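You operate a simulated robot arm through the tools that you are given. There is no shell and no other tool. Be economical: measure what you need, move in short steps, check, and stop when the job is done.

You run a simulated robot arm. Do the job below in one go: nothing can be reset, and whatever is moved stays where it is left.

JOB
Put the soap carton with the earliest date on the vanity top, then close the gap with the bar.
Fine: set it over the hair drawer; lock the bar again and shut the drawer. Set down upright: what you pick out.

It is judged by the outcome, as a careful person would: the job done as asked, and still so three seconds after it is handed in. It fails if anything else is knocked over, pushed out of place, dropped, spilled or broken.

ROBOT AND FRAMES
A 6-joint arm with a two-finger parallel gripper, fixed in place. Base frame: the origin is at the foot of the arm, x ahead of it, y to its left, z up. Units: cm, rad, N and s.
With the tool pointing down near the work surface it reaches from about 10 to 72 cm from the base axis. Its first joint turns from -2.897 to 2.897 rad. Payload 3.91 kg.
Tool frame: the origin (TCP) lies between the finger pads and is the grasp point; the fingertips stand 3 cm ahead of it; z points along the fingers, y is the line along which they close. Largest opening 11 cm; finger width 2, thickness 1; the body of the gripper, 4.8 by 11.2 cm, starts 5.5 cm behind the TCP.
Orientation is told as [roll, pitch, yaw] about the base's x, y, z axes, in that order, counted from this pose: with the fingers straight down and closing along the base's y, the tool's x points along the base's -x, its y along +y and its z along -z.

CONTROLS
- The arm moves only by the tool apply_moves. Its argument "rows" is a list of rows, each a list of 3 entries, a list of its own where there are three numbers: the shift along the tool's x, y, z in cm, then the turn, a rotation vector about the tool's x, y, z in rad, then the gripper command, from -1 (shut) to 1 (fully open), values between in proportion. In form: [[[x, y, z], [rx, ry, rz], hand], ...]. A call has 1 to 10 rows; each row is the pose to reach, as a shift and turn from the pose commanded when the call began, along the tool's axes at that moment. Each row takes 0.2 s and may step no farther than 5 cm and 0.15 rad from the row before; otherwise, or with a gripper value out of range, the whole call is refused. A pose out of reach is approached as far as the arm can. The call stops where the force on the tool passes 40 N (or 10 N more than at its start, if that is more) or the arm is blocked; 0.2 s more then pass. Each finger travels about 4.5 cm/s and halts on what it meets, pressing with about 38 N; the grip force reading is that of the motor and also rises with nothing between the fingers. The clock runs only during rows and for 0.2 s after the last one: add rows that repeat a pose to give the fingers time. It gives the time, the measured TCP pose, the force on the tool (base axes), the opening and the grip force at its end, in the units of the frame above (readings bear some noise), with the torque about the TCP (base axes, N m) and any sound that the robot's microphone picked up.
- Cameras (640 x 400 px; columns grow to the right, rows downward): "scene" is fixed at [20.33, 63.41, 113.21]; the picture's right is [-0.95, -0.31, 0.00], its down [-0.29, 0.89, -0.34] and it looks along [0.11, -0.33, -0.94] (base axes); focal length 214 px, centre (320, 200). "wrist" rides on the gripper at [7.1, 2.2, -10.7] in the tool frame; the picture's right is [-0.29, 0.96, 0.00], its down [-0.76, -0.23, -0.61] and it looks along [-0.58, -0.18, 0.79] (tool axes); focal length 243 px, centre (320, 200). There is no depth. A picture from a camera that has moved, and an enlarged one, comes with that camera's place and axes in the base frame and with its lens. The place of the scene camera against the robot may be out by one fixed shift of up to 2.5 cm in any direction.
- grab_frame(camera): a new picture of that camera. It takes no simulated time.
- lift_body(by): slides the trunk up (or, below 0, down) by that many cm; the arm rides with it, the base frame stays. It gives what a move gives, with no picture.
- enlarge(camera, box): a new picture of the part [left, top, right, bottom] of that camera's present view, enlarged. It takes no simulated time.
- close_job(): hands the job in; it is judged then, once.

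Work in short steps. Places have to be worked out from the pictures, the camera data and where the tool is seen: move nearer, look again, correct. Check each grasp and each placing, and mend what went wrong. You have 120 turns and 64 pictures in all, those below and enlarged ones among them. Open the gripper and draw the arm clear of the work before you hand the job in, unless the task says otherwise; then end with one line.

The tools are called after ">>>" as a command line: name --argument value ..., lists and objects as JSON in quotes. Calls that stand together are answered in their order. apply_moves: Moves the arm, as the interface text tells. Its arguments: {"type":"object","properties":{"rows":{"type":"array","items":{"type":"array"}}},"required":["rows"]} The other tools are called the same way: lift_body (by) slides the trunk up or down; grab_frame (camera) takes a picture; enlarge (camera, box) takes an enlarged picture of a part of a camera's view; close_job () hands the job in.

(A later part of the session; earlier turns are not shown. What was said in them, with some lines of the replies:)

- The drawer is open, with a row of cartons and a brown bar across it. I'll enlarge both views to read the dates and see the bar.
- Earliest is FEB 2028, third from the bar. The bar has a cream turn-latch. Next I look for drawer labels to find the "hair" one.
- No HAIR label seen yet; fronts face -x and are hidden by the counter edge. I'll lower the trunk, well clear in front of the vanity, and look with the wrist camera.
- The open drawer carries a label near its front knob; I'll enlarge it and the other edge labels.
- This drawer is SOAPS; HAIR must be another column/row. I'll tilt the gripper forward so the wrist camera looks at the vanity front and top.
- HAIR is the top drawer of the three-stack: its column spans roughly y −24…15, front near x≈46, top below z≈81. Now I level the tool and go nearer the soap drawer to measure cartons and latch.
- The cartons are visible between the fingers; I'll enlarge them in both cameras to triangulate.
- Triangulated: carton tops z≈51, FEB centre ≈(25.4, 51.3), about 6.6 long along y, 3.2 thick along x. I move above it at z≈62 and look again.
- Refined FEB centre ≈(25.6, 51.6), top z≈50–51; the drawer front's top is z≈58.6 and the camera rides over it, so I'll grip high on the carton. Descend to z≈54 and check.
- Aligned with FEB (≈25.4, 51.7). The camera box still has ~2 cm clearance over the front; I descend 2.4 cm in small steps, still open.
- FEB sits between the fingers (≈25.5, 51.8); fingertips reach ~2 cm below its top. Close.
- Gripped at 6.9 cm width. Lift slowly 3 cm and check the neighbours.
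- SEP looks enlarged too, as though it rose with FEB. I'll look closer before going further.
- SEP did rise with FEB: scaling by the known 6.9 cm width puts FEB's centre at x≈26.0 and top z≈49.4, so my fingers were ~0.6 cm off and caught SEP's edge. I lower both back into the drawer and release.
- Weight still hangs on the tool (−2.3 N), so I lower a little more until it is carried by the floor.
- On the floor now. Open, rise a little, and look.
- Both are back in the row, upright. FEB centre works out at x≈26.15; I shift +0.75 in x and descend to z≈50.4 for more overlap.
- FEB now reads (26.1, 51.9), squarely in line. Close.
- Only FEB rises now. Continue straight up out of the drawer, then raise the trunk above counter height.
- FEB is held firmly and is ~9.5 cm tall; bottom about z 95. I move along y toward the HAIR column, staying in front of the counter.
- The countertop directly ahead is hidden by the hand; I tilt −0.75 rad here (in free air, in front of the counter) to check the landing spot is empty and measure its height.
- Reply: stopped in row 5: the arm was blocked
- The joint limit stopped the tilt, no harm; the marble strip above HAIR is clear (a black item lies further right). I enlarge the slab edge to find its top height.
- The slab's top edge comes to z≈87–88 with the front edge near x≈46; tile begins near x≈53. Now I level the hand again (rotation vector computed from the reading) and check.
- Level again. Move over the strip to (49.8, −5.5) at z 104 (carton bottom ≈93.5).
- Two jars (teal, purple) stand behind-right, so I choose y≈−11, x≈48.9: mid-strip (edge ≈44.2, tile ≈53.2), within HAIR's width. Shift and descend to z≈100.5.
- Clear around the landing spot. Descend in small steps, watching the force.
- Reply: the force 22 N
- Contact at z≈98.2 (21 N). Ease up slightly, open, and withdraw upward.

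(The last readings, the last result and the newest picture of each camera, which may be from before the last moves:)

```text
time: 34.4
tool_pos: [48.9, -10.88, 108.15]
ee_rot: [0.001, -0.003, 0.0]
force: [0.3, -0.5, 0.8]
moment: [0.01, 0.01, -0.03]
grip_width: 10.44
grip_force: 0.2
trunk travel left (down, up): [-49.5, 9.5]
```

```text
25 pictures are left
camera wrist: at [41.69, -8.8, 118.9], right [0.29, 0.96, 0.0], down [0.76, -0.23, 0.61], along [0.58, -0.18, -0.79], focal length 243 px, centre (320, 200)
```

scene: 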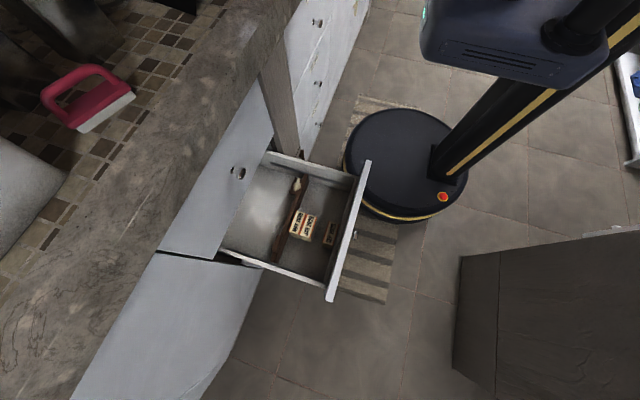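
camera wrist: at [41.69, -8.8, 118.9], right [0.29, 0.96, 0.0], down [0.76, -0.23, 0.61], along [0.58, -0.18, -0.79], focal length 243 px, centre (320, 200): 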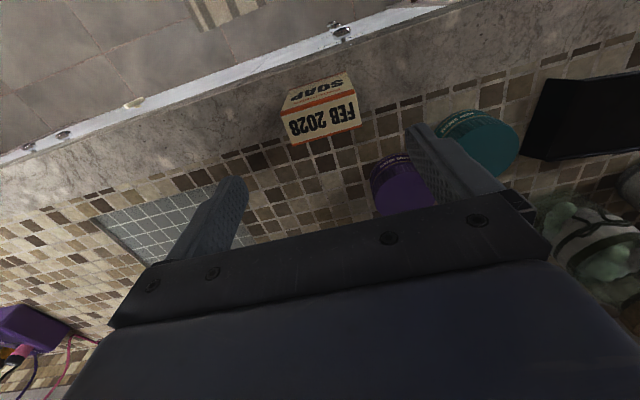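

FEB stands upright on the marble strip. Now I back out in front of the counter and return toward the drawer at height.

>>> apply_moves --rows '[[[4.5, 1, 0], [0, 0, 0], 1], [[9, 4, 0], [0, 0, 0], 1], [[13.5, 6, 0], [0, 0, 0], 1], [[18, 8, 0], [0, 0, 0], 1], [[22, 11, 0], [0, 0, 0], 1], [[22, 16, 0], [0, 0, 0], 1], [[22, 20.9, 0], [0, 0, 0], 1], [[22, 25.8, 0], [0, 0, 0], 1], [[22, 30.7, 0], [0, 0, 0], 1], [[22, 35.6, 0], [0, 0, 0], 1]]'

>>> apply_moves --rows '[[[0, 4.5, 0], [0, 0, 0], 1], [[0, 9, 0], [0, 0, 0], 1], [[0, 13.5, 0], [0, 0, 0], 1], [[0, 17, 0], [0, 0, 0], 1]]'

>>> lift_body --by -38

>>> enlarge --camera "scene" --box '[270, 150, 370, 250]'

>>> grab_frame --camera "wrist"

```text
refused: row 2 steps farther than a row can; nothing moved
```

```text
time: 35.4
tool_pos: [48.62, 6.15, 108.2]
ee_rot: [-0.001, -0.001, 0.0]
force: [0.2, 0.2, 0.6]
moment: [0.02, 0.0, 0.0]
grip_width: 10.99
grip_force: 0.0
trunk travel left (down, up): [-49.5, 9.5]
```

```text
time: 37.3
tool_pos: [48.59, 6.06, 91.01]
ee_rot: [0.001, -0.011, -0.001]
force: [-3.7, -0.4, 9.5]
moment: [-0.14, 0.16, -0.14]
grip_width: 11.0
grip_force: 0.0
trunk travel left (down, up): [-31.7, 27.3]
stopped: the force on the tool passed its limit at 135 N (the readings are from after the stop); the commanded pose is now the measured one
```

```text
4.00 times, centred on (320, 200) of scene
camera zoom: at [20.33, 63.41, 113.21], right [-0.95, -0.31, 0.0], down [-0.29, 0.89, -0.34], along [0.11, -0.33, -0.94], focal length 858 px, centre (320, 200)
```

zoom: 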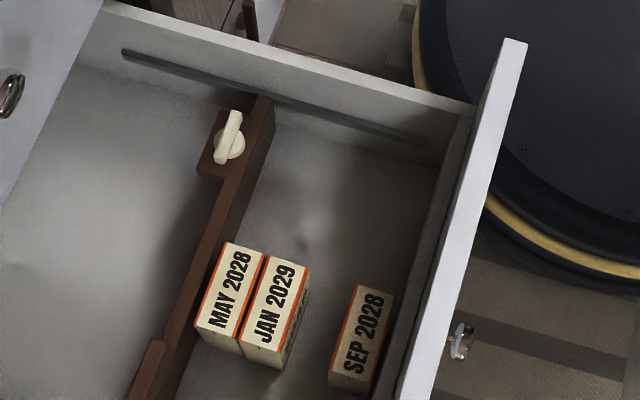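

```text
23 pictures are left
camera wrist: at [41.28, 8.19, 101.66], right [0.29, 0.96, 0.0], down [0.75, -0.23, 0.62], along [0.59, -0.18, -0.79], focal length 243 px, centre (320, 200)
```

wrist: 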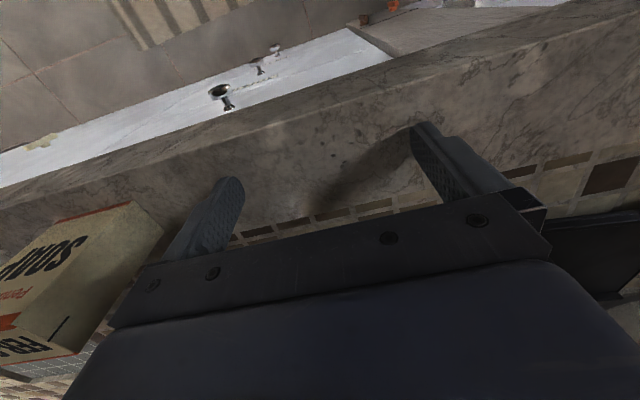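

My mistake: the first call was refused, so the later ones ran from the wrong place and the fingertips pressed onto the bare marble; FEB looks untouched. I raise straight back up and check everything.

>>> lift_body --by 18

>>> grab_frame --camera "wrist"

```text
time: 39.3
tool_pos: [48.76, 6.2, 109.04]
ee_rot: [0.001, -0.005, 0.0]
force: [-0.1, 0.0, -0.4]
moment: [-0.01, 0.02, 0.03]
grip_width: 10.99
grip_force: 0.0
trunk travel left (down, up): [-49.7, 9.3]
```

```text
22 pictures are left
camera wrist: at [41.38, 8.2, 119.6], right [0.29, 0.96, 0.0], down [0.75, -0.23, 0.61], along [0.59, -0.18, -0.79], focal length 243 px, centre (320, 200)
```

wrist: 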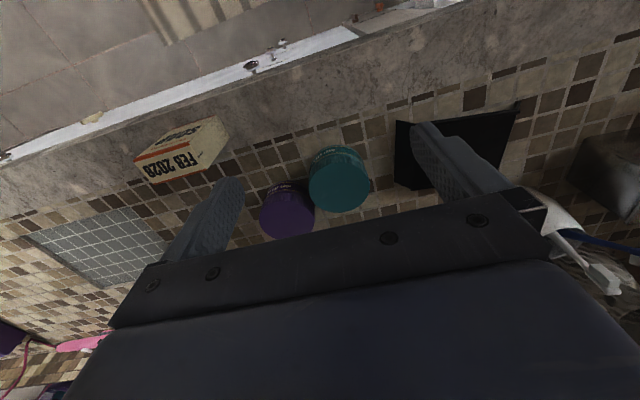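

All items stand as before (teal jar ≈(57,6), purple ≈(62,−2.5), FEB upright); nothing was touched. Retreat to −x first, one call at a time.

>>> apply_moves --rows '[[[4.5, 0, 0], [0, 0, 0], 1], [[9, 0, 0], [0, 0, 0], 1], [[13.5, 0, 0], [0, 0, 0], 1], [[18, 0, 0], [0, 0, 0], 1], [[22, 1.5, 0], [0, 0, 0], 1], [[22, 6, 0], [0, 0, 0], 1], [[22, 10.5, 0], [0, 0, 0], 1], [[22, 15, 0], [0, 0, 0], 1], [[22, 19.5, 0], [0, 0, 0], 1], [[22, 24, 0], [0, 0, 0], 1]]'

```text
time: 41.5
tool_pos: [26.54, 30.19, 108.73]
ee_rot: [0.001, -0.008, -0.003]
force: [0.1, -0.1, -0.2]
moment: [0.02, -0.01, 0.01]
grip_width: 11.01
grip_force: 0.1
trunk travel left (down, up): [-49.7, 9.3]
```

Now in front of the counter. Move to y≈36, then lower the trunk 40 cm (column over the open drawer is free).

>>> apply_moves --rows '[[[0, 3, 0], [0, 0, 0], 1], [[0, 6, 0], [0, 0, 0], 1]]'

>>> lift_body --by -43

>>> enlarge --camera "wrist" --box '[260, 90, 460, 215]'

>>> enlarge --camera "scene" --box '[275, 160, 335, 220]'

```text
time: 42.1
tool_pos: [26.76, 36.05, 108.86]
ee_rot: [0.0, -0.006, 0.0]
force: [0.2, 0.0, -0.8]
moment: [0.02, 0.02, 0.01]
grip_width: 11.0
grip_force: 0.0
trunk travel left (down, up): [-49.7, 9.3]
```

```text
refused: -43 is not a number from -40 to 40
```

```text
3.20 times, centred on (360, 152) of wrist
camera zoom: at [19.41, 38.22, 119.48], right [0.29, 0.96, 0.0], down [0.76, -0.23, 0.61], along [0.59, -0.18, -0.79], focal length 776 px, centre (192, 352)
```

zoom: 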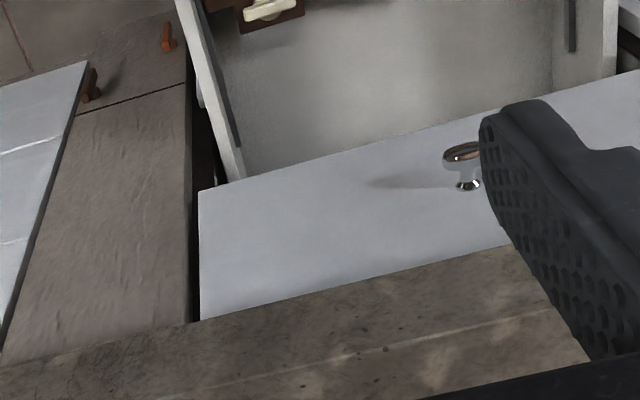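

```text
6.67 times, centred on (305, 190) of scene
camera zoom: at [20.33, 63.41, 113.21], right [-0.95, -0.31, 0.0], down [-0.29, 0.89, -0.34], along [0.11, -0.33, -0.94], focal length 1430 px, centre (420, 267)
```

zoom: 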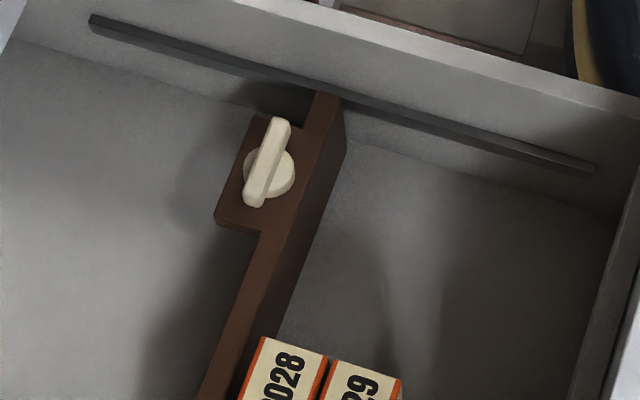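

Refused only for size. I lower by 40 and look at the knob closely.

>>> lift_body --by -40

>>> enlarge --camera "wrist" --box '[260, 90, 460, 215]'

```text
time: 45.9
tool_pos: [26.66, 35.99, 68.95]
ee_rot: [0.0, -0.009, 0.001]
force: [-0.3, 0.4, 0.0]
moment: [0.01, 0.02, 0.0]
grip_width: 10.98
grip_force: 0.1
trunk travel left (down, up): [-9.7, 49.3]
```

```text
3.20 times, centred on (360, 152) of wrist
camera zoom: at [19.41, 38.15, 79.5], right [0.29, 0.96, 0.0], down [0.75, -0.23, 0.61], along [0.59, -0.18, -0.79], focal length 776 px, centre (192, 352)
```

zoom: 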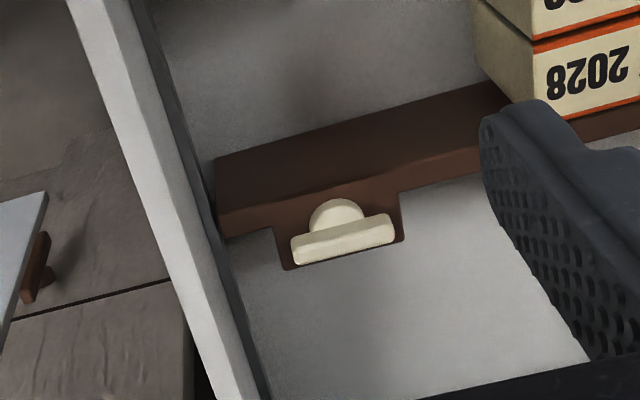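

Wing centre ≈(37.9, 39.55, 49.0), 4.6 long along y, ~0.9 thick. I'll turn the hand 90° (closing along x) in free air, then narrow the fingers.

>>> apply_moves --rows '[[[0, 0, 0], [0, 0, 0.145], 0.5], [[0, 0, 0], [0, 0, 0.29], 0], [[0, 0, 0], [0, 0, 0.435], -0.3], [[0, 0, 0], [0, 0, 0.58], -0.3], [[0, 0, 0], [0, 0, 0.725], -0.3], [[0, 0, 0], [0, 0, 0.87], -0.3], [[0, 0, 0], [0, 0, 1.015], -0.3], [[0, 0, 0], [0, 0, 1.16], -0.3], [[0, 0, 0], [0, 0, 1.305], -0.3], [[0, 0, 0], [0, 0, 1.45], -0.3]]'

```text
time: 48.1
tool_pos: [26.61, 36.0, 68.72]
ee_rot: [0.007, -0.002, -1.454]
force: [0.2, 0.6, -0.3]
moment: [0.0, 0.02, 0.0]
grip_width: 3.86
grip_force: 0.0
trunk travel left (down, up): [-9.7, 49.3]
```

Rotate the last 0.117 rad, then travel over the knob in the next call.

>>> apply_moves --rows '[[[0, 0, 0], [0, 0, 0.117], -0.3]]'

>>> apply_moves --rows '[[[1.5, 3.8, 2], [0, 0, 0], -0.3], [[3.5, 7.6, 4], [0, 0, 0], -0.3], [[3.5, 11.3, 6], [0, 0, 0], -0.3], [[3.5, 11.3, 8.5], [0, 0, 0], -0.3]]'

>>> grab_frame --camera "wrist"

>>> enlarge --camera "scene" --box '[230, 130, 350, 230]'

```text
time: 48.5
tool_pos: [26.68, 36.0, 68.96]
ee_rot: [0.009, 0.0, -1.569]
force: [-0.3, 0.4, 0.4]
moment: [-0.01, -0.02, -0.01]
grip_width: 3.85
grip_force: 0.0
trunk travel left (down, up): [-9.7, 49.3]
```

```text
time: 49.5
tool_pos: [38.24, 39.61, 60.26]
ee_rot: [0.008, -0.001, -1.567]
force: [-0.3, -0.1, -0.4]
moment: [0.0, 0.02, 0.02]
grip_width: 3.85
grip_force: 0.1
trunk travel left (down, up): [-9.7, 49.3]
```

```text
18 pictures are left
camera wrist: at [40.15, 46.73, 71.03], right [0.96, -0.29, 0.01], down [-0.23, -0.76, 0.61], along [-0.17, -0.58, -0.8], focal length 243 px, centre (320, 200)
```

wrist: 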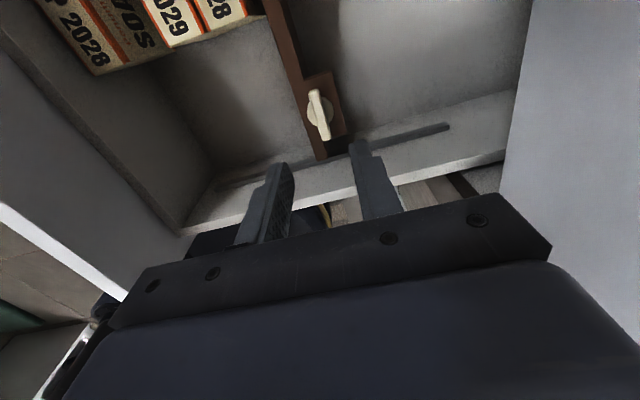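

```text
4.00 times, centred on (290, 180) of scene
camera zoom: at [20.33, 63.41, 113.21], right [-0.95, -0.31, 0.0], down [-0.29, 0.89, -0.34], along [0.11, -0.33, -0.94], focal length 858 px, centre (440, 280)
```

zoom: 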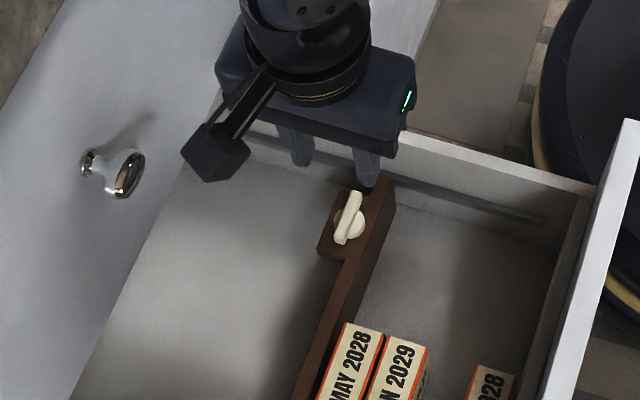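

Fingers straddle the wing's x; refined wing centre ≈(38.0, 39.7). Descend toward it with small steps.

>>> apply_moves --rows '[[[0.1, -0.2, 3], [0, 0, 0], -0.3], [[0.1, -0.2, 6], [0, 0, 0], -0.3], [[0.1, -0.2, 7.7], [0, 0, 0], -0.3], [[0.1, -0.2, 8.8], [0, 0, 0], -0.3]]'

>>> enlarge --camera "wrist" --box '[200, 60, 440, 220]'

```text
time: 50.5
tool_pos: [37.82, 39.65, 51.39]
ee_rot: [0.007, 0.0, -1.568]
force: [-0.2, 0.0, -0.1]
moment: [0.03, -0.03, -0.01]
grip_width: 3.88
grip_force: 0.1
trunk travel left (down, up): [-9.7, 49.3]
```

```text
2.50 times, centred on (320, 140) of wrist
camera zoom: at [39.83, 46.8, 62.26], right [0.96, -0.29, 0.01], down [-0.23, -0.76, 0.61], along [-0.17, -0.58, -0.8], focal length 606 px, centre (320, 350)
```

zoom: 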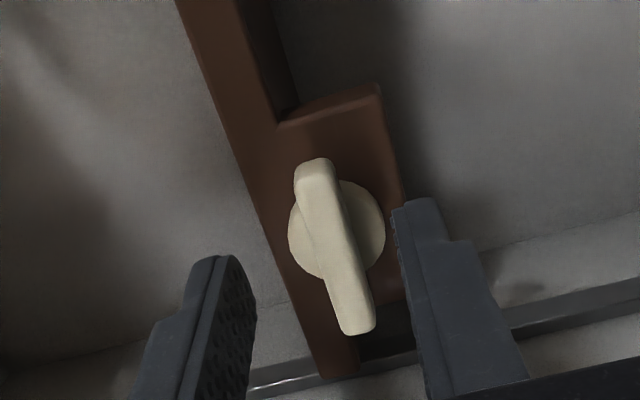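

Wing top is at ≈(38.2, 39.65, 48.1); fingertips are at 48.4. Lower 1.1 cm, nudge +0.3 in x, then look.

>>> apply_moves --rows '[[[0, 0.3, 0.4], [0, 0, 0], -0.3], [[0, 0.3, 0.8], [0, 0, 0], -0.3], [[0, 0.3, 1.1], [0, 0, 0], -0.3]]'

>>> enlarge --camera "wrist" --box '[200, 60, 440, 220]'

```text
time: 51.3
tool_pos: [38.23, 39.76, 50.56]
ee_rot: [0.01, -0.002, -1.567]
force: [-0.1, -0.9, -0.8]
moment: [0.01, -0.02, -0.01]
grip_width: 3.86
grip_force: 0.1
trunk travel left (down, up): [-9.7, 49.3]
```

```text
2.50 times, centred on (320, 140) of wrist
camera zoom: at [40.21, 46.81, 61.26], right [0.96, -0.29, 0.01], down [-0.23, -0.76, 0.61], along [-0.17, -0.58, -0.8], focal length 606 px, centre (320, 350)
```

zoom: 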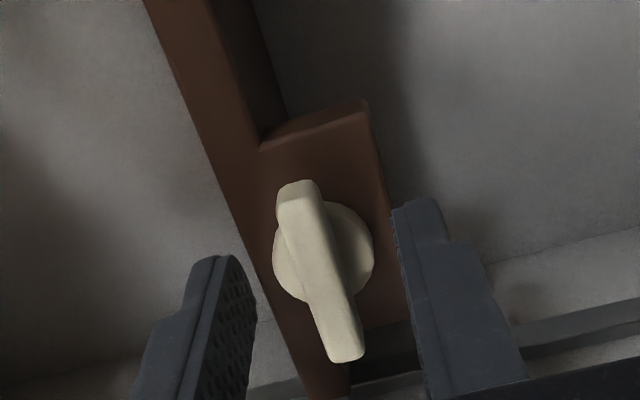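

Well centred. Lower 0.3 more and close on the wing.

>>> apply_moves --rows '[[[0, 0, 0.3], [0, 0, 0], -0.3], [[0, 0, 0.3], [0, 0, 0], -0.7], [[0, 0, 0.3], [0, 0, 0], -1], [[0, 0, 0.3], [0, 0, 0], -1], [[0, 0, 0.3], [0, 0, 0], -1]]'

```text
time: 52.5
tool_pos: [38.24, 39.74, 50.21]
ee_rot: [0.007, -0.001, -1.568]
force: [-1.0, 0.0, -1.8]
moment: [0.02, -0.03, -0.01]
grip_width: 2.46
grip_force: 45.2
trunk travel left (down, up): [-9.7, 49.3]
```

2.46 cm means I closed on the round cap, not the wing. Open slightly, rise 0.5 cm, and close again.

>>> apply_moves --rows '[[[0, 0, 0], [0, 0, 0], -0.4], [[0, 0, 0], [0, 0, 0], -0.4], [[0, 0, -0.5], [0, 0, 0], -0.4], [[0, 0, -0.5], [0, 0, 0], -0.8], [[0, 0, -0.5], [0, 0, 0], -1], [[0, 0, -0.5], [0, 0, 0], -1], [[0, 0, -0.5], [0, 0, 0], -1]]'

```text
time: 54.1
tool_pos: [38.43, 39.75, 50.79]
ee_rot: [0.008, 0.0, -1.568]
force: [0.2, 0.6, 0.8]
moment: [0.02, 0.0, 0.01]
grip_width: 2.42
grip_force: 44.7
trunk travel left (down, up): [-9.7, 49.3]
```

Still 2.4 cm. I look at what is between the tips.

>>> enlarge --camera "wrist" --box '[220, 80, 420, 220]'

```text
2.86 times, centred on (320, 150) of wrist
camera zoom: at [40.22, 46.82, 61.43], right [0.96, -0.29, 0.01], down [-0.23, -0.76, 0.61], along [-0.17, -0.58, -0.8], focal length 693 px, centre (320, 343)
```

zoom: 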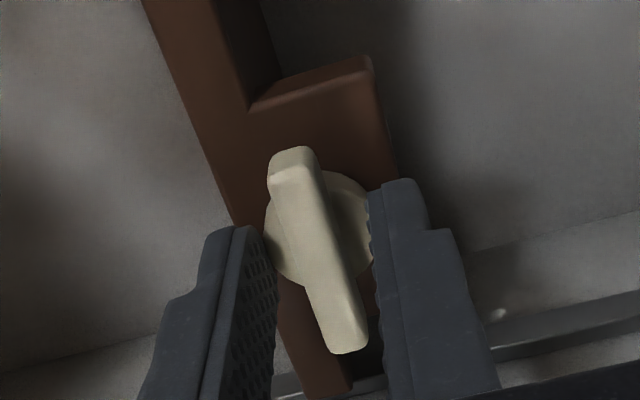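

The tips press the cap's rim; the wing stands higher. Open, rise 0.8 cm, close again.

>>> apply_moves --rows '[[[0, 0, 0], [0, 0, 0], -0.4], [[0, 0, 0], [0, 0, 0], -0.4], [[0, 0, -0.8], [0, 0, 0], -0.4], [[0, 0, -0.8], [0, 0, 0], -0.8], [[0, 0, -0.8], [0, 0, 0], -1], [[0, 0, -0.8], [0, 0, 0], -1], [[0, 0, -0.8], [0, 0, 0], -1]]'

```text
time: 55.7
tool_pos: [38.22, 39.8, 51.55]
ee_rot: [0.007, 0.001, -1.567]
force: [-0.4, 0.5, -1.3]
moment: [0.08, 0.07, 0.01]
grip_width: 0.97
grip_force: 45.1
trunk travel left (down, up): [-9.7, 49.3]
```

0.97 cm: wing gripped. Turn counter-clockwise (from above) 0.45 rad first and read the torque.

>>> apply_moves --rows '[[[0, 0, 0], [0, 0, -0.1], -1], [[0, 0, 0], [0, 0, -0.2], -1], [[0, 0, 0], [0, 0, -0.3], -1], [[0, 0, 0], [0, 0, -0.45], -1]]'

```text
time: 56.7
tool_pos: [38.23, 39.8, 51.56]
ee_rot: [0.008, -0.005, -1.116]
force: [-1.7, 0.8, 1.2]
moment: [1.08, 0.66, -0.02]
grip_width: 0.93
grip_force: 44.9
trunk travel left (down, up): [-9.7, 49.3]
```

It turns freely. Continue to a quarter turn.

>>> apply_moves --rows '[[[0, 0, 0], [0, 0, -0.14], -1], [[0, 0, 0], [0, 0, -0.28], -1], [[0, 0, 0], [0, 0, -0.42], -1], [[0, 0, 0], [0, 0, -0.56], -1], [[0, 0, 0], [0, 0, -0.7], -1], [[0, 0, 0], [0, 0, -0.84], -1], [[0, 0, 0], [0, 0, -0.98], -1], [[0, 0, 0], [0, 0, -1.12], -1]]'

>>> enlarge --camera "wrist" --box '[220, 80, 420, 220]'

```text
time: 58.5
tool_pos: [38.23, 39.69, 51.58]
ee_rot: [0.0, -0.009, 0.006]
force: [0.1, 1.8, 4.6]
moment: [0.0, 0.66, -0.18]
grip_width: 0.98
grip_force: 45.0
trunk travel left (down, up): [-9.7, 49.3]
```

```text
2.86 times, centred on (320, 150) of wrist
camera zoom: at [30.92, 41.73, 62.19], right [0.29, 0.96, 0.0], down [0.76, -0.23, 0.61], along [0.59, -0.17, -0.79], focal length 693 px, centre (320, 343)
```

zoom: 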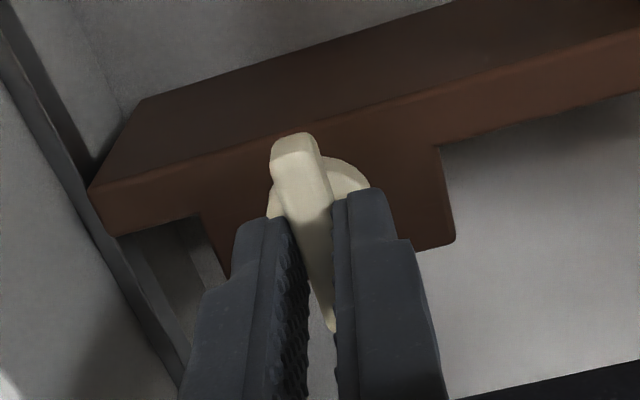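

The wing is turned with the fingers, now along x. Holding it, I try sliding the bar toward the front (−x), 1 cm first.

>>> apply_moves --rows '[[[0.3, 0, 0], [0, 0, 0], -1], [[0.6, 0, 0], [0, 0, 0], -1], [[1, 0, 0], [0, 0, 0], -1]]'

>>> enlarge --camera "scene" --box '[250, 150, 370, 270]'

```text
time: 59.3
tool_pos: [37.21, 39.7, 51.56]
ee_rot: [0.003, -0.009, 0.002]
force: [1.5, -0.7, 8.9]
moment: [-0.03, 0.7, -0.08]
grip_width: 0.98
grip_force: 44.8
trunk travel left (down, up): [-9.7, 49.3]
```

```text
3.33 times, centred on (310, 210) of scene
camera zoom: at [20.33, 63.41, 113.21], right [-0.95, -0.31, 0.0], down [-0.29, 0.89, -0.34], along [0.11, -0.33, -0.94], focal length 715 px, centre (353, 167)
```

zoom: 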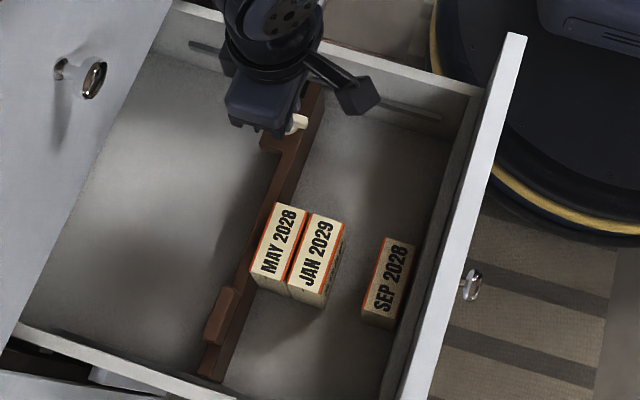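

The whole bar moved ~1 cm (wall end and handle end alike) with hardly any force. Continue in small steps and read the force as it meets the cartons.

>>> apply_moves --rows '[[[0.4, 0, 0], [0, 0, 0], -1], [[0.8, 0, 0], [0, 0, 0], -1], [[1.2, 0, 0], [0, 0, 0], -1], [[1.6, 0, 0], [0, 0, 0], -1], [[2, 0, 0], [0, 0, 0], -1]]'

>>> enlarge --camera "scene" --box '[250, 150, 370, 270]'

```text
time: 60.5
tool_pos: [35.18, 39.55, 51.56]
ee_rot: [0.001, -0.009, 0.003]
force: [1.4, 3.6, 4.6]
moment: [0.08, -0.46, -0.05]
grip_width: 0.96
grip_force: 44.9
trunk travel left (down, up): [-9.7, 49.3]
```

```text
3.33 times, centred on (310, 210) of scene
camera zoom: at [20.33, 63.41, 113.21], right [-0.95, -0.31, 0.0], down [-0.29, 0.89, -0.34], along [0.11, -0.33, -0.94], focal length 715 px, centre (353, 167)
```

zoom: 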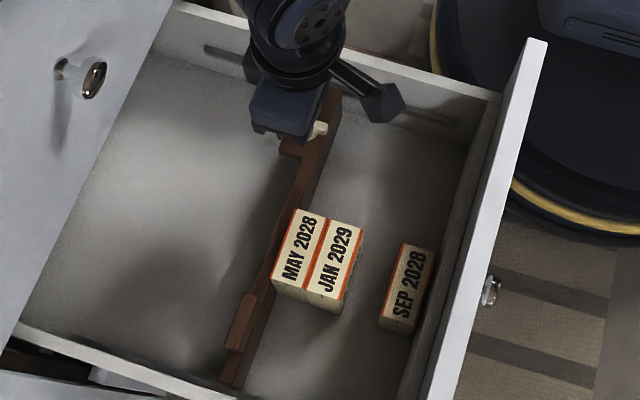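

The drawer itself slid out ~1.8 cm on this pull, with the bar riding along: its slides resist less than the bar. I continue pulling gently so the drawer reaches its end stop, watching the force.

>>> apply_moves --rows '[[[0.4, 0, 0], [0, 0, 0], -1], [[0.8, 0, 0], [0, 0, 0], -1], [[1.2, 0, 0], [0, 0, 0], -1], [[1.6, 0, 0], [0, 0, 0], -1], [[2, 0, 0], [0, 0, 0], -1]]'

>>> enlarge --camera "scene" --box '[250, 150, 370, 270]'

```text
time: 61.7
tool_pos: [33.21, 39.68, 51.57]
ee_rot: [0.0, -0.009, 0.004]
force: [1.4, 1.4, 6.6]
moment: [0.03, -0.18, -0.04]
grip_width: 0.97
grip_force: 45.0
trunk travel left (down, up): [-9.7, 49.3]
```

```text
3.33 times, centred on (310, 210) of scene
camera zoom: at [20.33, 63.41, 113.21], right [-0.95, -0.31, 0.0], down [-0.29, 0.89, -0.34], along [0.11, -0.33, -0.94], focal length 715 px, centre (353, 167)
```

zoom: 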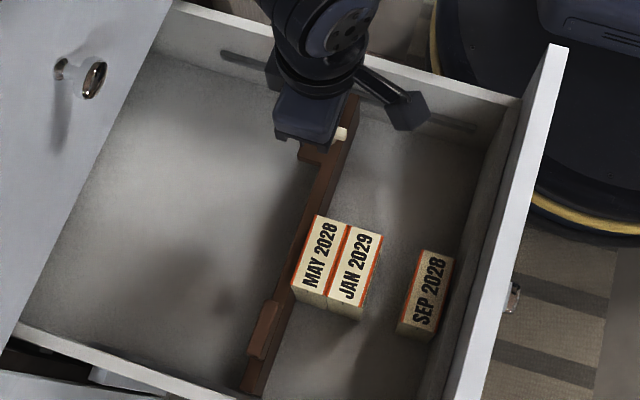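

MAY and JAN are pushed together but the drawer (≈1.4 N) yields before they slide. Keep pulling on toward the drawer's end stop.

>>> apply_moves --rows '[[[0.5, 0, 0], [0, 0, 0], -1], [[1, 0, 0], [0, 0, 0], -1], [[1.5, 0, 0], [0, 0, 0], -1], [[2, 0, 0], [0, 0, 0], -1], [[2.5, 0, 0], [0, 0, 0], -1], [[3, 0, 0], [0, 0, 0], -1], [[3.5, 0, 0], [0, 0, 0], -1], [[4, 0, 0], [0, 0, 0], -1]]'

```text
time: 63.5
tool_pos: [29.18, 39.81, 51.55]
ee_rot: [-0.001, -0.007, 0.002]
force: [1.5, -1.7, 2.0]
moment: [-0.04, -0.16, -0.08]
grip_width: 0.94
grip_force: 44.5
trunk travel left (down, up): [-9.7, 49.3]
```

>>> grab_frame --camera "scene"

```text
9 pictures are left
```

scene: 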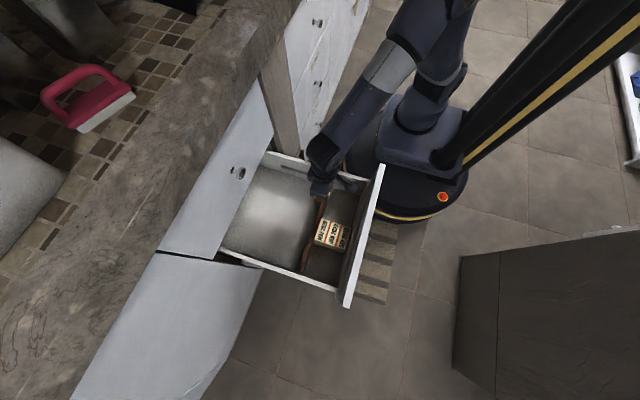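

The drawer stayed at its stop this time and the cartons now look closed up. Enlarge to verify.

>>> enlarge --camera "scene" --box '[290, 170, 390, 270]'

```text
4.00 times, centred on (340, 220) of scene
camera zoom: at [20.33, 63.41, 113.21], right [-0.95, -0.31, 0.0], down [-0.29, 0.89, -0.34], along [0.11, -0.33, -0.94], focal length 858 px, centre (240, 120)
```

zoom: 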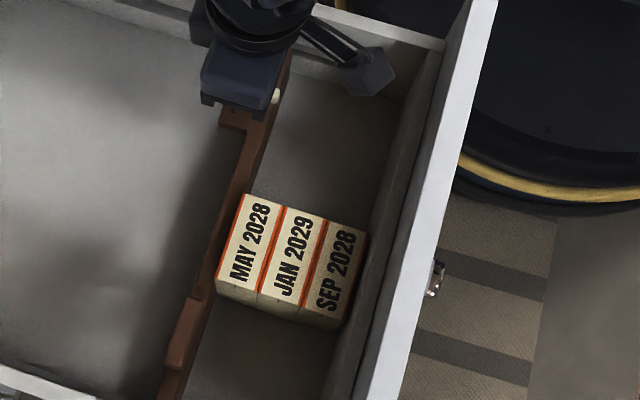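

Row is closed: MAY, JAN, SEP touching with the bar behind. I nudge 0.3 cm more to confirm it is snug.

>>> apply_moves --rows '[[[0.15, 0, 0], [0, 0, 0], -1], [[0.3, 0, 0], [0, 0, 0], -1]]'

```text
time: 64.1
tool_pos: [28.91, 39.63, 51.48]
ee_rot: [-0.001, -0.008, 0.001]
force: [2.4, -4.2, 1.0]
moment: [-0.1, -0.27, -0.16]
grip_width: 0.94
grip_force: 44.7
trunk travel left (down, up): [-9.7, 49.3]
```

Still little resistance; another 0.4 cm to find the snug point.

>>> apply_moves --rows '[[[0.15, 0, 0], [0, 0, 0], -1], [[0.3, 0, 0], [0, 0, 0], -1], [[0.4, 0, 0], [0, 0, 0], -1]]'

```text
time: 64.9
tool_pos: [28.75, 39.64, 51.41]
ee_rot: [0.002, -0.01, 0.001]
force: [33.0, -10.1, 3.3]
moment: [-0.28, -0.23, -0.08]
grip_width: 0.95
grip_force: 44.9
trunk travel left (down, up): [-9.7, 49.3]
```

Snug now (33 N). I relax the pull by ~0.2 cm, then turn the wing clockwise back to lock.

>>> apply_moves --rows '[[[-0.2, 0, 0], [0, 0, 0], -1], [[-0.2, 0, 0], [0, 0, 0.14], -1], [[-0.2, 0, 0], [0, 0, 0.28], -1], [[-0.2, 0, 0], [0, 0, 0.42], -1], [[-0.2, 0, 0], [0, 0, 0.56], -1], [[-0.2, 0, 0], [0, 0, 0.7], -1], [[-0.2, 0, 0], [0, 0, 0.84], -1], [[-0.2, 0, 0], [0, 0, 0.98], -1], [[-0.2, 0, 0], [0, 0, 1.12], -1], [[-0.2, 0, 0], [0, 0, 1.26], -1]]'

```text
time: 67.1
tool_pos: [28.85, 39.86, 51.41]
ee_rot: [0.01, 0.0, -1.258]
force: [32.4, 9.2, 11.4]
moment: [-0.87, -1.13, 0.05]
grip_width: 0.96
grip_force: 45.2
trunk travel left (down, up): [-9.7, 49.3]
```

Nearly there; finish the last 0.31 rad of the quarter turn.

>>> apply_moves --rows '[[[0, 0, 0], [0, 0, 0.15], -1], [[0, 0, 0], [0, 0, 0.31], -1], [[0, 0, 0], [0, 0, 0.31], -1]]'

```text
refused: row 2 steps farther than a row can; nothing moved
```

>>> apply_moves --rows '[[[0, 0, 0], [0, 0, 0.13], -1], [[0, 0, 0], [0, 0, 0.26], -1], [[0, 0, 0], [0, 0, 0.33], -1]]'

```text
time: 67.9
tool_pos: [28.89, 39.87, 51.61]
ee_rot: [0.012, 0.006, -1.589]
force: [36.3, 10.0, 10.0]
moment: [-0.34, -0.69, 0.83]
grip_width: 0.95
grip_force: 45.3
trunk travel left (down, up): [-9.7, 49.3]
```

Torque 0.83 N m shows the stop: latch turned home. Release the wing and rise straight up, then look.

>>> apply_moves --rows '[[[0, 0, 0], [0, 0, 0.3], -0.6], [[0, 0, 0], [0, 0, 0.3], -0.3], [[0, 0, 0], [0, 0, 0.3], -0.3]]'

```text
refused: row 1 steps farther than a row can; nothing moved
```

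>>> apply_moves --rows '[[[0, 0, 0], [0, 0, 0], -0.6], [[0, 0, 0], [0, 0, 0], -0.3], [[0, 0, 0], [0, 0, 0], -0.3], [[0, 0, -3], [0, 0, 0], -0.3], [[0, 0, -7], [0, 0, 0], -0.3], [[0, 0, -11], [0, 0, 0], -0.3]]'

>>> enlarge --camera "wrist" --box '[60, 0, 460, 250]'

```text
time: 69.3
tool_pos: [28.47, 39.59, 62.44]
ee_rot: [0.008, -0.001, -1.589]
force: [-0.6, 0.7, -0.3]
moment: [-0.04, 0.05, 0.0]
grip_width: 3.84
grip_force: 0.1
trunk travel left (down, up): [-9.7, 49.3]
```

```text
1.60 times, centred on (260, 125) of wrist
camera zoom: at [30.62, 46.71, 73.19], right [0.95, -0.31, 0.01], down [-0.25, -0.76, 0.61], along [-0.18, -0.58, -0.79], focal length 388 px, centre (416, 320)
```

zoom: 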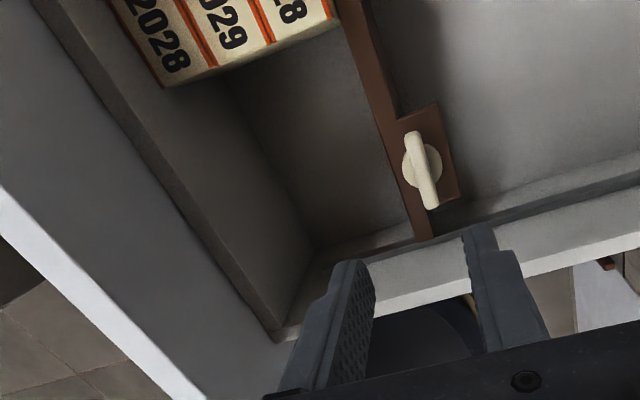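

Latch wing is back in its original locked position, row snug against the front. Now I rise and turn the hand back while moving outside the drawer front (outer face x≈13.5).

>>> apply_moves --rows '[[[0, 0, -4], [0, 0, -0.145], -0.3], [[0, 0, -8], [0, 0, -0.29], -0.3], [[0, 0, -12], [0, 0, -0.435], -0.3], [[1, -3, -12], [0, 0, -0.58], -0.3], [[2, -6, -12], [0, 0, -0.725], -0.3], [[3, -9, -12], [0, 0, -0.87], -0.3], [[4, -12, -12], [0, 0, -1.015], -0.3], [[5, -15, -12], [0, 0, -1.16], -0.3], [[6.5, -18, -12], [0, 0, -1.305], -0.3], [[8, -21, -12], [0, 0, -1.45], -0.3]]'

```text
time: 71.5
tool_pos: [7.52, 47.94, 74.1]
ee_rot: [0.0, -0.005, -0.135]
force: [0.0, -0.1, 0.4]
moment: [0.03, -0.01, 0.03]
grip_width: 3.87
grip_force: 0.1
trunk travel left (down, up): [-9.7, 49.3]
```

Square the yaw, then tilt the fingers forward (free space, above the drawer front).

>>> apply_moves --rows '[[[0, 0, 0], [0, 0, -0.135], 0.4]]'

>>> apply_moves --rows '[[[0, 0, 0], [0, -0.14, 0], 0.4], [[0, 0, 0], [0, -0.28, 0], 0.4], [[0, 0, 0], [0, -0.42, 0], 0.4], [[0, 0, 0], [0, -0.56, 0], 0.4], [[0, 0, 0], [0, -0.7, 0], 0.4], [[0, 0, 0], [0, -0.84, 0], 0.4], [[0, 0, 0], [0, -0.98, 0], 0.4], [[0, 0, 0], [0, -1.1, 0], 0.4]]'

```text
time: 71.9
tool_pos: [7.61, 47.96, 74.16]
ee_rot: [-0.001, -0.009, -0.002]
force: [0.1, 0.5, 0.6]
moment: [0.01, 0.01, 0.0]
grip_width: 7.34
grip_force: 0.0
trunk travel left (down, up): [-9.7, 49.3]
```

```text
time: 73.9
tool_pos: [10.19, 47.49, 76.27]
ee_rot: [0.088, -1.096, -0.13]
force: [0.1, 1.1, -0.6]
moment: [0.02, 0.0, 0.03]
grip_width: 7.68
grip_force: 0.1
trunk travel left (down, up): [-9.7, 49.3]
stopped in row 8: the arm was blocked; the commanded pose is now the measured one
```

The joint limit stopped it at ≈1.1 rad tilt, good enough. Move 6 cm back (−x), then lower with the trunk and check.

>>> apply_moves --rows '[[[1.36, 0, -2.67], [0, 0, 0], 0.4], [[2.72, 0, -5.35], [0, 0, 0], 0.4]]'

>>> grab_frame --camera "wrist"

```text
time: 74.7
tool_pos: [9.63, 47.16, 78.09]
ee_rot: [0.162, -1.072, -0.312]
force: [-0.1, -0.2, 0.5]
moment: [-0.01, -0.01, 0.0]
grip_width: 7.7
grip_force: 0.1
trunk travel left (down, up): [-9.7, 49.3]
stopped in row 2: the arm was blocked; the commanded pose is now the measured one
```

```text
6 pictures are left
camera wrist: at [-2.69, 51.45, 77.03], right [0.29, 0.9, 0.33], down [-0.22, -0.27, 0.94], along [0.93, -0.35, 0.12], focal length 243 px, centre (320, 200)
```

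wrist: 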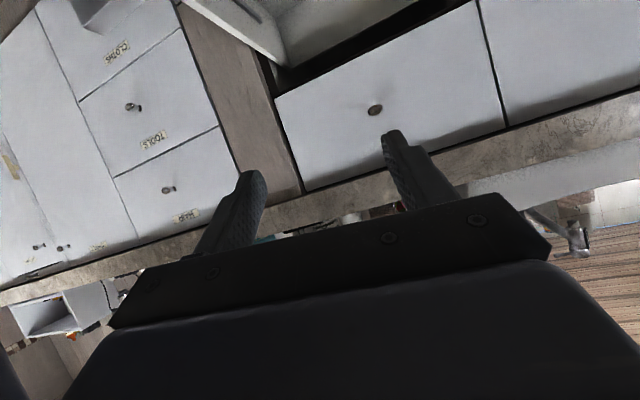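

The pose is limiting there, so I'll instead push first with the hand upright, and tilt later further out. Level the hand again.

>>> apply_moves --rows '[[[0, 0, 0], [-0.0027, 0.135, -0.0243], 0.4], [[0, 0, 0], [-0.0055, 0.27, -0.0486], 0.4], [[0, 0, 0], [-0.0082, 0.405, -0.0728], 0.4], [[0, 0, 0], [-0.011, 0.54, -0.0971], 0.4], [[0, 0, 0], [-0.0136, 0.6754, -0.1214], 0.4], [[0, 0, 0], [-0.0164, 0.8105, -0.1457], 0.4], [[0, 0, 0], [-0.019, 0.9456, -0.17], 0.4], [[0, 0, 0], [-0.0218, 1.0807, -0.1942], 0.4]]'

```text
time: 76.5
tool_pos: [9.5, 47.21, 78.06]
ee_rot: [0.002, 0.002, 0.005]
force: [0.2, -0.5, 0.4]
moment: [0.0, 0.01, 0.02]
grip_width: 7.68
grip_force: 0.0
trunk travel left (down, up): [-9.7, 49.3]
```

Level. Move to (7.0, 48.1) and descend outside the drawer front to z≈51, fingers straddling its knob.

>>> apply_moves --rows '[[[2.5, 0.9, 0], [0, 0, 0], 0.4], [[2.5, 0.9, 4], [0, 0, 0], 0.4], [[2.5, 0.9, 8], [0, 0, 0], 0.4], [[2.5, 0.9, 12], [0, 0, 0], 0.4], [[2.5, 0.9, 16], [0, 0, 0], 0.4], [[2.5, 0.9, 20], [0, 0, 0], 0.4], [[2.5, 0.9, 24], [0, 0, 0], 0.4], [[2.5, 0.9, 27], [0, 0, 0], 0.4]]'

>>> grab_frame --camera "scene"

```text
time: 78.3
tool_pos: [7.08, 48.17, 51.01]
ee_rot: [0.001, 0.0, 0.006]
force: [0.2, -0.4, 0.2]
moment: [0.0, 0.01, 0.0]
grip_width: 7.69
grip_force: 0.0
trunk travel left (down, up): [-9.7, 49.3]
```

```text
5 pictures are left
```

scene: 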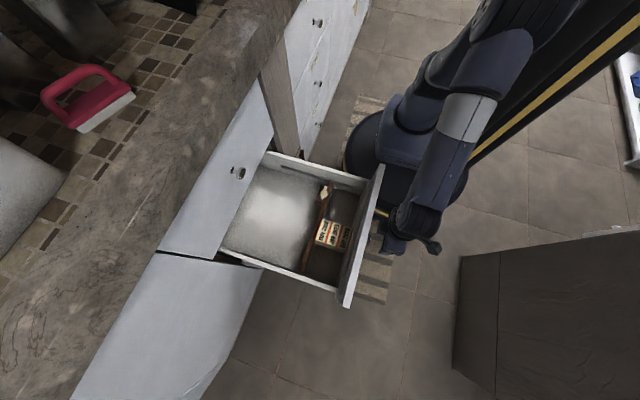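

The hand is just outside the front, straddling the knob. Push +x slowly (5–6 cm/s).

>>> apply_moves --rows '[[[-1, 0, 0], [0, 0, 0], 0.4], [[-2, 0, 0], [0, 0, 0], 0.4], [[-3, 0, 0], [0, 0, 0], 0.4], [[-4, 0, 0], [0, 0, 0], 0.4], [[-5, 0, 0], [0, 0, 0], 0.4], [[-6, 0, 0], [0, 0, 0], 0.4], [[-7, 0, 0], [0, 0, 0], 0.4], [[-8, 0, 0], [0, 0, 0], 0.4], [[-9, 0, 0], [0, 0, 0], 0.4], [[-10, 0, 0], [0, 0, 0], 0.4]]'

>>> apply_moves --rows '[[[-1, 0, 0], [0, 0, 0], 0.4], [[-2, 0, 0], [0, 0, 0], 0.4], [[-3, 0, 0], [0, 0, 0], 0.4], [[-4, 0, 0], [0, 0, 0], 0.4], [[-5, 0, 0], [0, 0, 0], 0.4], [[-6, 0, 0], [0, 0, 0], 0.4], [[-7, 0, 0], [0, 0, 0], 0.4], [[-8, 0, 0], [0, 0, 0], 0.4], [[-9, 0, 0], [0, 0, 0], 0.4], [[-10, 0, 0], [0, 0, 0], 0.4]]'

>>> grab_frame --camera "scene"

```text
time: 80.5
tool_pos: [17.05, 48.14, 51.03]
ee_rot: [-0.001, 0.002, 0.006]
force: [0.1, 0.1, -0.2]
moment: [0.02, -0.01, -0.04]
grip_width: 7.7
grip_force: 0.1
trunk travel left (down, up): [-9.7, 49.3]
```

```text
time: 82.7
tool_pos: [27.14, 48.16, 50.92]
ee_rot: [0.001, 0.001, 0.006]
force: [0.2, 0.3, 0.8]
moment: [-0.02, 0.0, 0.02]
grip_width: 7.71
grip_force: 0.1
trunk travel left (down, up): [-9.7, 49.3]
```

```text
4 pictures are left
```

scene: 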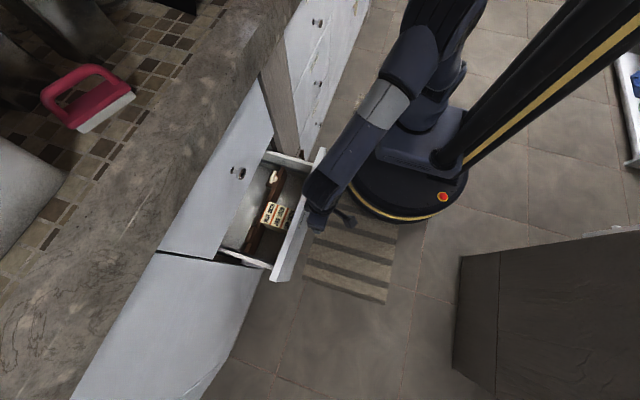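

Closing nicely, contents upright. Push another 8 cm upright, then I'll back off and tilt for the last part.

>>> apply_moves --rows '[[[-1, 0, 0], [0, 0, 0], 0.4], [[-2, 0, 0], [0, 0, 0], 0.4], [[-3, 0, 0], [0, 0, 0], 0.4], [[-4, 0, 0], [0, 0, 0], 0.4], [[-5, 0, 0], [0, 0, 0], 0.4], [[-6, 0, 0], [0, 0, 0], 0.4], [[-7, 0, 0], [0, 0, 0], 0.4], [[-8, 0, 0], [0, 0, 0], 0.4]]'

>>> apply_moves --rows '[[[3, 0, 0], [0, 0, 0], 0.4], [[6, 0, 0], [0, 0, 0], 0.4], [[9, 0, 0], [0, 0, 0], 0.4]]'

>>> apply_moves --rows '[[[0, 0, 0], [0, -0.14, 0], 0.4], [[0, 0, 0], [0, -0.28, 0], 0.4], [[0, 0, 0], [0, -0.42, 0], 0.4], [[0, 0, 0], [0, -0.56, 0], 0.4], [[0, 0, 0], [0, -0.7, 0], 0.4], [[0, 0, 0], [0, -0.84, 0], 0.4]]'

```text
time: 84.5
tool_pos: [35.0, 48.31, 51.1]
ee_rot: [0.001, 0.0, 0.006]
force: [-0.2, -0.2, 0.6]
moment: [-0.02, -0.05, -0.02]
grip_width: 7.68
grip_force: 0.0
trunk travel left (down, up): [-9.7, 49.3]
```

```text
time: 85.3
tool_pos: [25.94, 48.18, 51.0]
ee_rot: [0.0, 0.0, 0.006]
force: [-0.3, 0.1, 0.0]
moment: [0.0, 0.01, 0.0]
grip_width: 7.68
grip_force: 0.0
trunk travel left (down, up): [-9.7, 49.3]
```

```text
time: 86.7
tool_pos: [25.97, 48.16, 51.0]
ee_rot: [0.004, -0.843, 0.002]
force: [0.0, -0.5, -0.3]
moment: [0.03, 0.02, -0.01]
grip_width: 7.72
grip_force: 0.1
trunk travel left (down, up): [-9.7, 49.3]
```

Tilt of 0.84 holds here. Push forward along +x with the fingertips (panel expected at x≈37), about 10 cm first.

>>> apply_moves --rows '[[[-1.34, 0, 1.49], [0, 0, 0], 0.4], [[-2.67, 0, 2.98], [0, 0, 0], 0.4], [[-4, 0, 4.47], [0, 0, 0], 0.4], [[-5.34, 0, 5.96], [0, 0, 0], 0.4], [[-6.0, 0, 6.7], [0, 0, 0], 0.4], [[-6.68, 0, 7.45], [0, 0, 0], 0.4], [[-7.34, 0, 8.2], [0, 0, 0], 0.4], [[-8.0, 0, 8.94], [0, 0, 0], 0.4], [[-8.68, 0, 9.69], [0, 0, 0], 0.4], [[-9.35, 0, 10.43], [0, 0, 0], 0.4]]'

>>> grab_frame --camera "wrist"

```text
time: 88.9
tool_pos: [39.98, 48.12, 51.11]
ee_rot: [0.003, -0.839, 0.005]
force: [0.3, 0.5, -0.2]
moment: [0.01, 0.01, 0.04]
grip_width: 7.7
grip_force: 0.0
trunk travel left (down, up): [-9.7, 49.3]
```

```text
3 pictures are left
camera wrist: at [27.21, 50.2, 52.93], right [0.19, 0.96, 0.22], down [0.06, -0.23, 0.97], along [0.98, -0.17, -0.1], focal length 243 px, centre (320, 200)
```

wrist: 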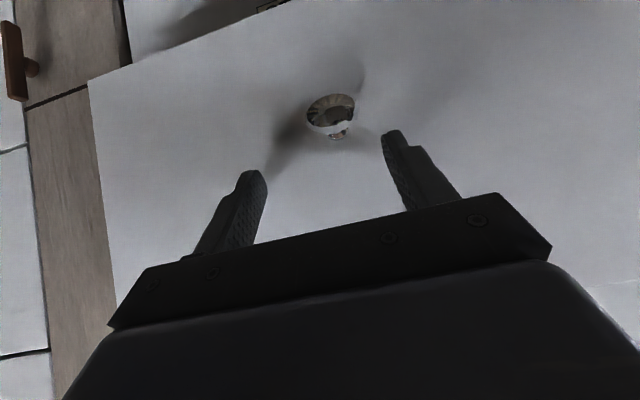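

The knob lies between the fingers and the panel is nearly in line with the pillar. Push on in 0.6 cm steps until it stops.

>>> apply_moves --rows '[[[-0.4, 0, 0.45], [0, 0, 0], 0.4], [[-0.8, 0, 0.9], [0, 0, 0], 0.4], [[-1.2, 0, 1.34], [0, 0, 0], 0.4], [[-1.6, 0, 1.79], [0, 0, 0], 0.4], [[-2, 0, 2.23], [0, 0, 0], 0.4], [[-2.4, 0, 2.68], [0, 0, 0], 0.4], [[-2.8, 0, 3.13], [0, 0, 0], 0.4], [[-3.2, 0, 3.58], [0, 0, 0], 0.4], [[-3.6, 0, 4.02], [0, 0, 0], 0.4]]'

```text
time: 91.1
tool_pos: [44.88, 48.41, 51.01]
ee_rot: [0.0, -0.835, 0.005]
force: [-28.8, -2.1, 10.1]
moment: [-0.64, 0.06, -1.26]
grip_width: 7.78
grip_force: 0.7
trunk travel left (down, up): [-9.7, 49.3]
stopped in row 9: the force on the tool passed its limit at 44 N (the readings are from after the stop); the commanded pose is now the measured one
```

Firm stop at tips x≈47.5, matching the flush plane: shut. Draw back 12 cm along −x and check.

>>> apply_moves --rows '[[[1.34, 0, -1.49], [0, 0, 0], 0.4], [[2.67, 0, -2.98], [0, 0, 0], 0.4], [[4, 0, -4.47], [0, 0, 0], 0.4], [[5.34, 0, -5.96], [0, 0, 0], 0.4], [[8, 0, -8.94], [0, 0, 0], 0.4], [[10.68, 0, -11.9], [0, 0, 0], 0.4]]'

>>> grab_frame --camera "scene"

```text
time: 92.5
tool_pos: [28.93, 47.97, 50.94]
ee_rot: [0.001, -0.836, 0.003]
force: [0.0, 0.2, 0.2]
moment: [-0.02, 0.0, 0.0]
grip_width: 7.7
grip_force: 0.2
trunk travel left (down, up): [-9.7, 49.3]
```

```text
2 pictures are left
```

scene: 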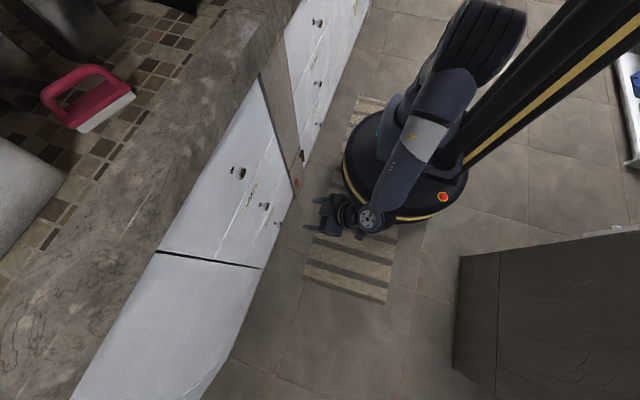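

The drawer is shut flush with its neighbours. Open the gripper fully, back off a bit further, and use one picture to confirm the front.

>>> apply_moves --rows '[[[2, 0, -2.2], [0, 0, 0], 1], [[4, 0, -4.4], [0, 0, 0], 1], [[4, 0, -4.4], [0, 0, 0], 1], [[4, 0, -4.4], [0, 0, 0], 1]]'

>>> grab_frame --camera "wrist"

```text
time: 93.5
tool_pos: [23.0, 47.98, 51.04]
ee_rot: [0.0, -0.837, 0.006]
force: [1.1, -0.7, -0.5]
moment: [0.0, -0.01, 0.0]
grip_width: 10.99
grip_force: 0.0
trunk travel left (down, up): [-9.7, 49.3]
```

```text
1 pictures are left
camera wrist: at [10.25, 50.09, 52.9], right [0.19, 0.96, 0.22], down [0.06, -0.23, 0.97], along [0.98, -0.17, -0.1], focal length 243 px, centre (320, 200)
```

wrist: 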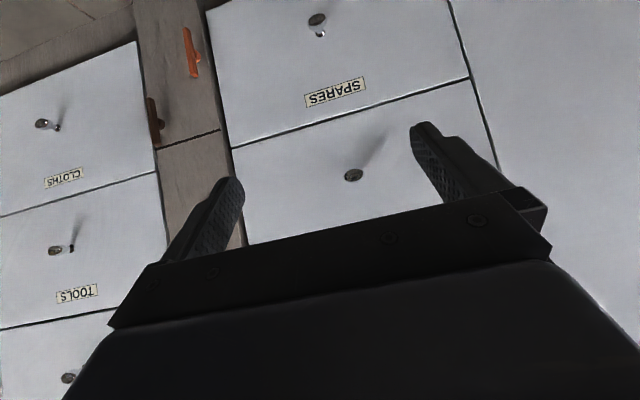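

I put FEB 2028, the carton with the earliest date, upright on the vanity top over the HAIR drawer, closed the gap with the bar, relocked it, and shut the SOAPS drawer. The gripper is open and the arm is clear.

>>> close_job

```text
The job is handed in.
```

The job is handed in: FEB 2028 stands upright over the HAIR drawer, the bar is closed up and locked, and the drawer is shut; on the way I once lowered the open gripper onto bare counter by mistake (135 N), with nothing seen moved.
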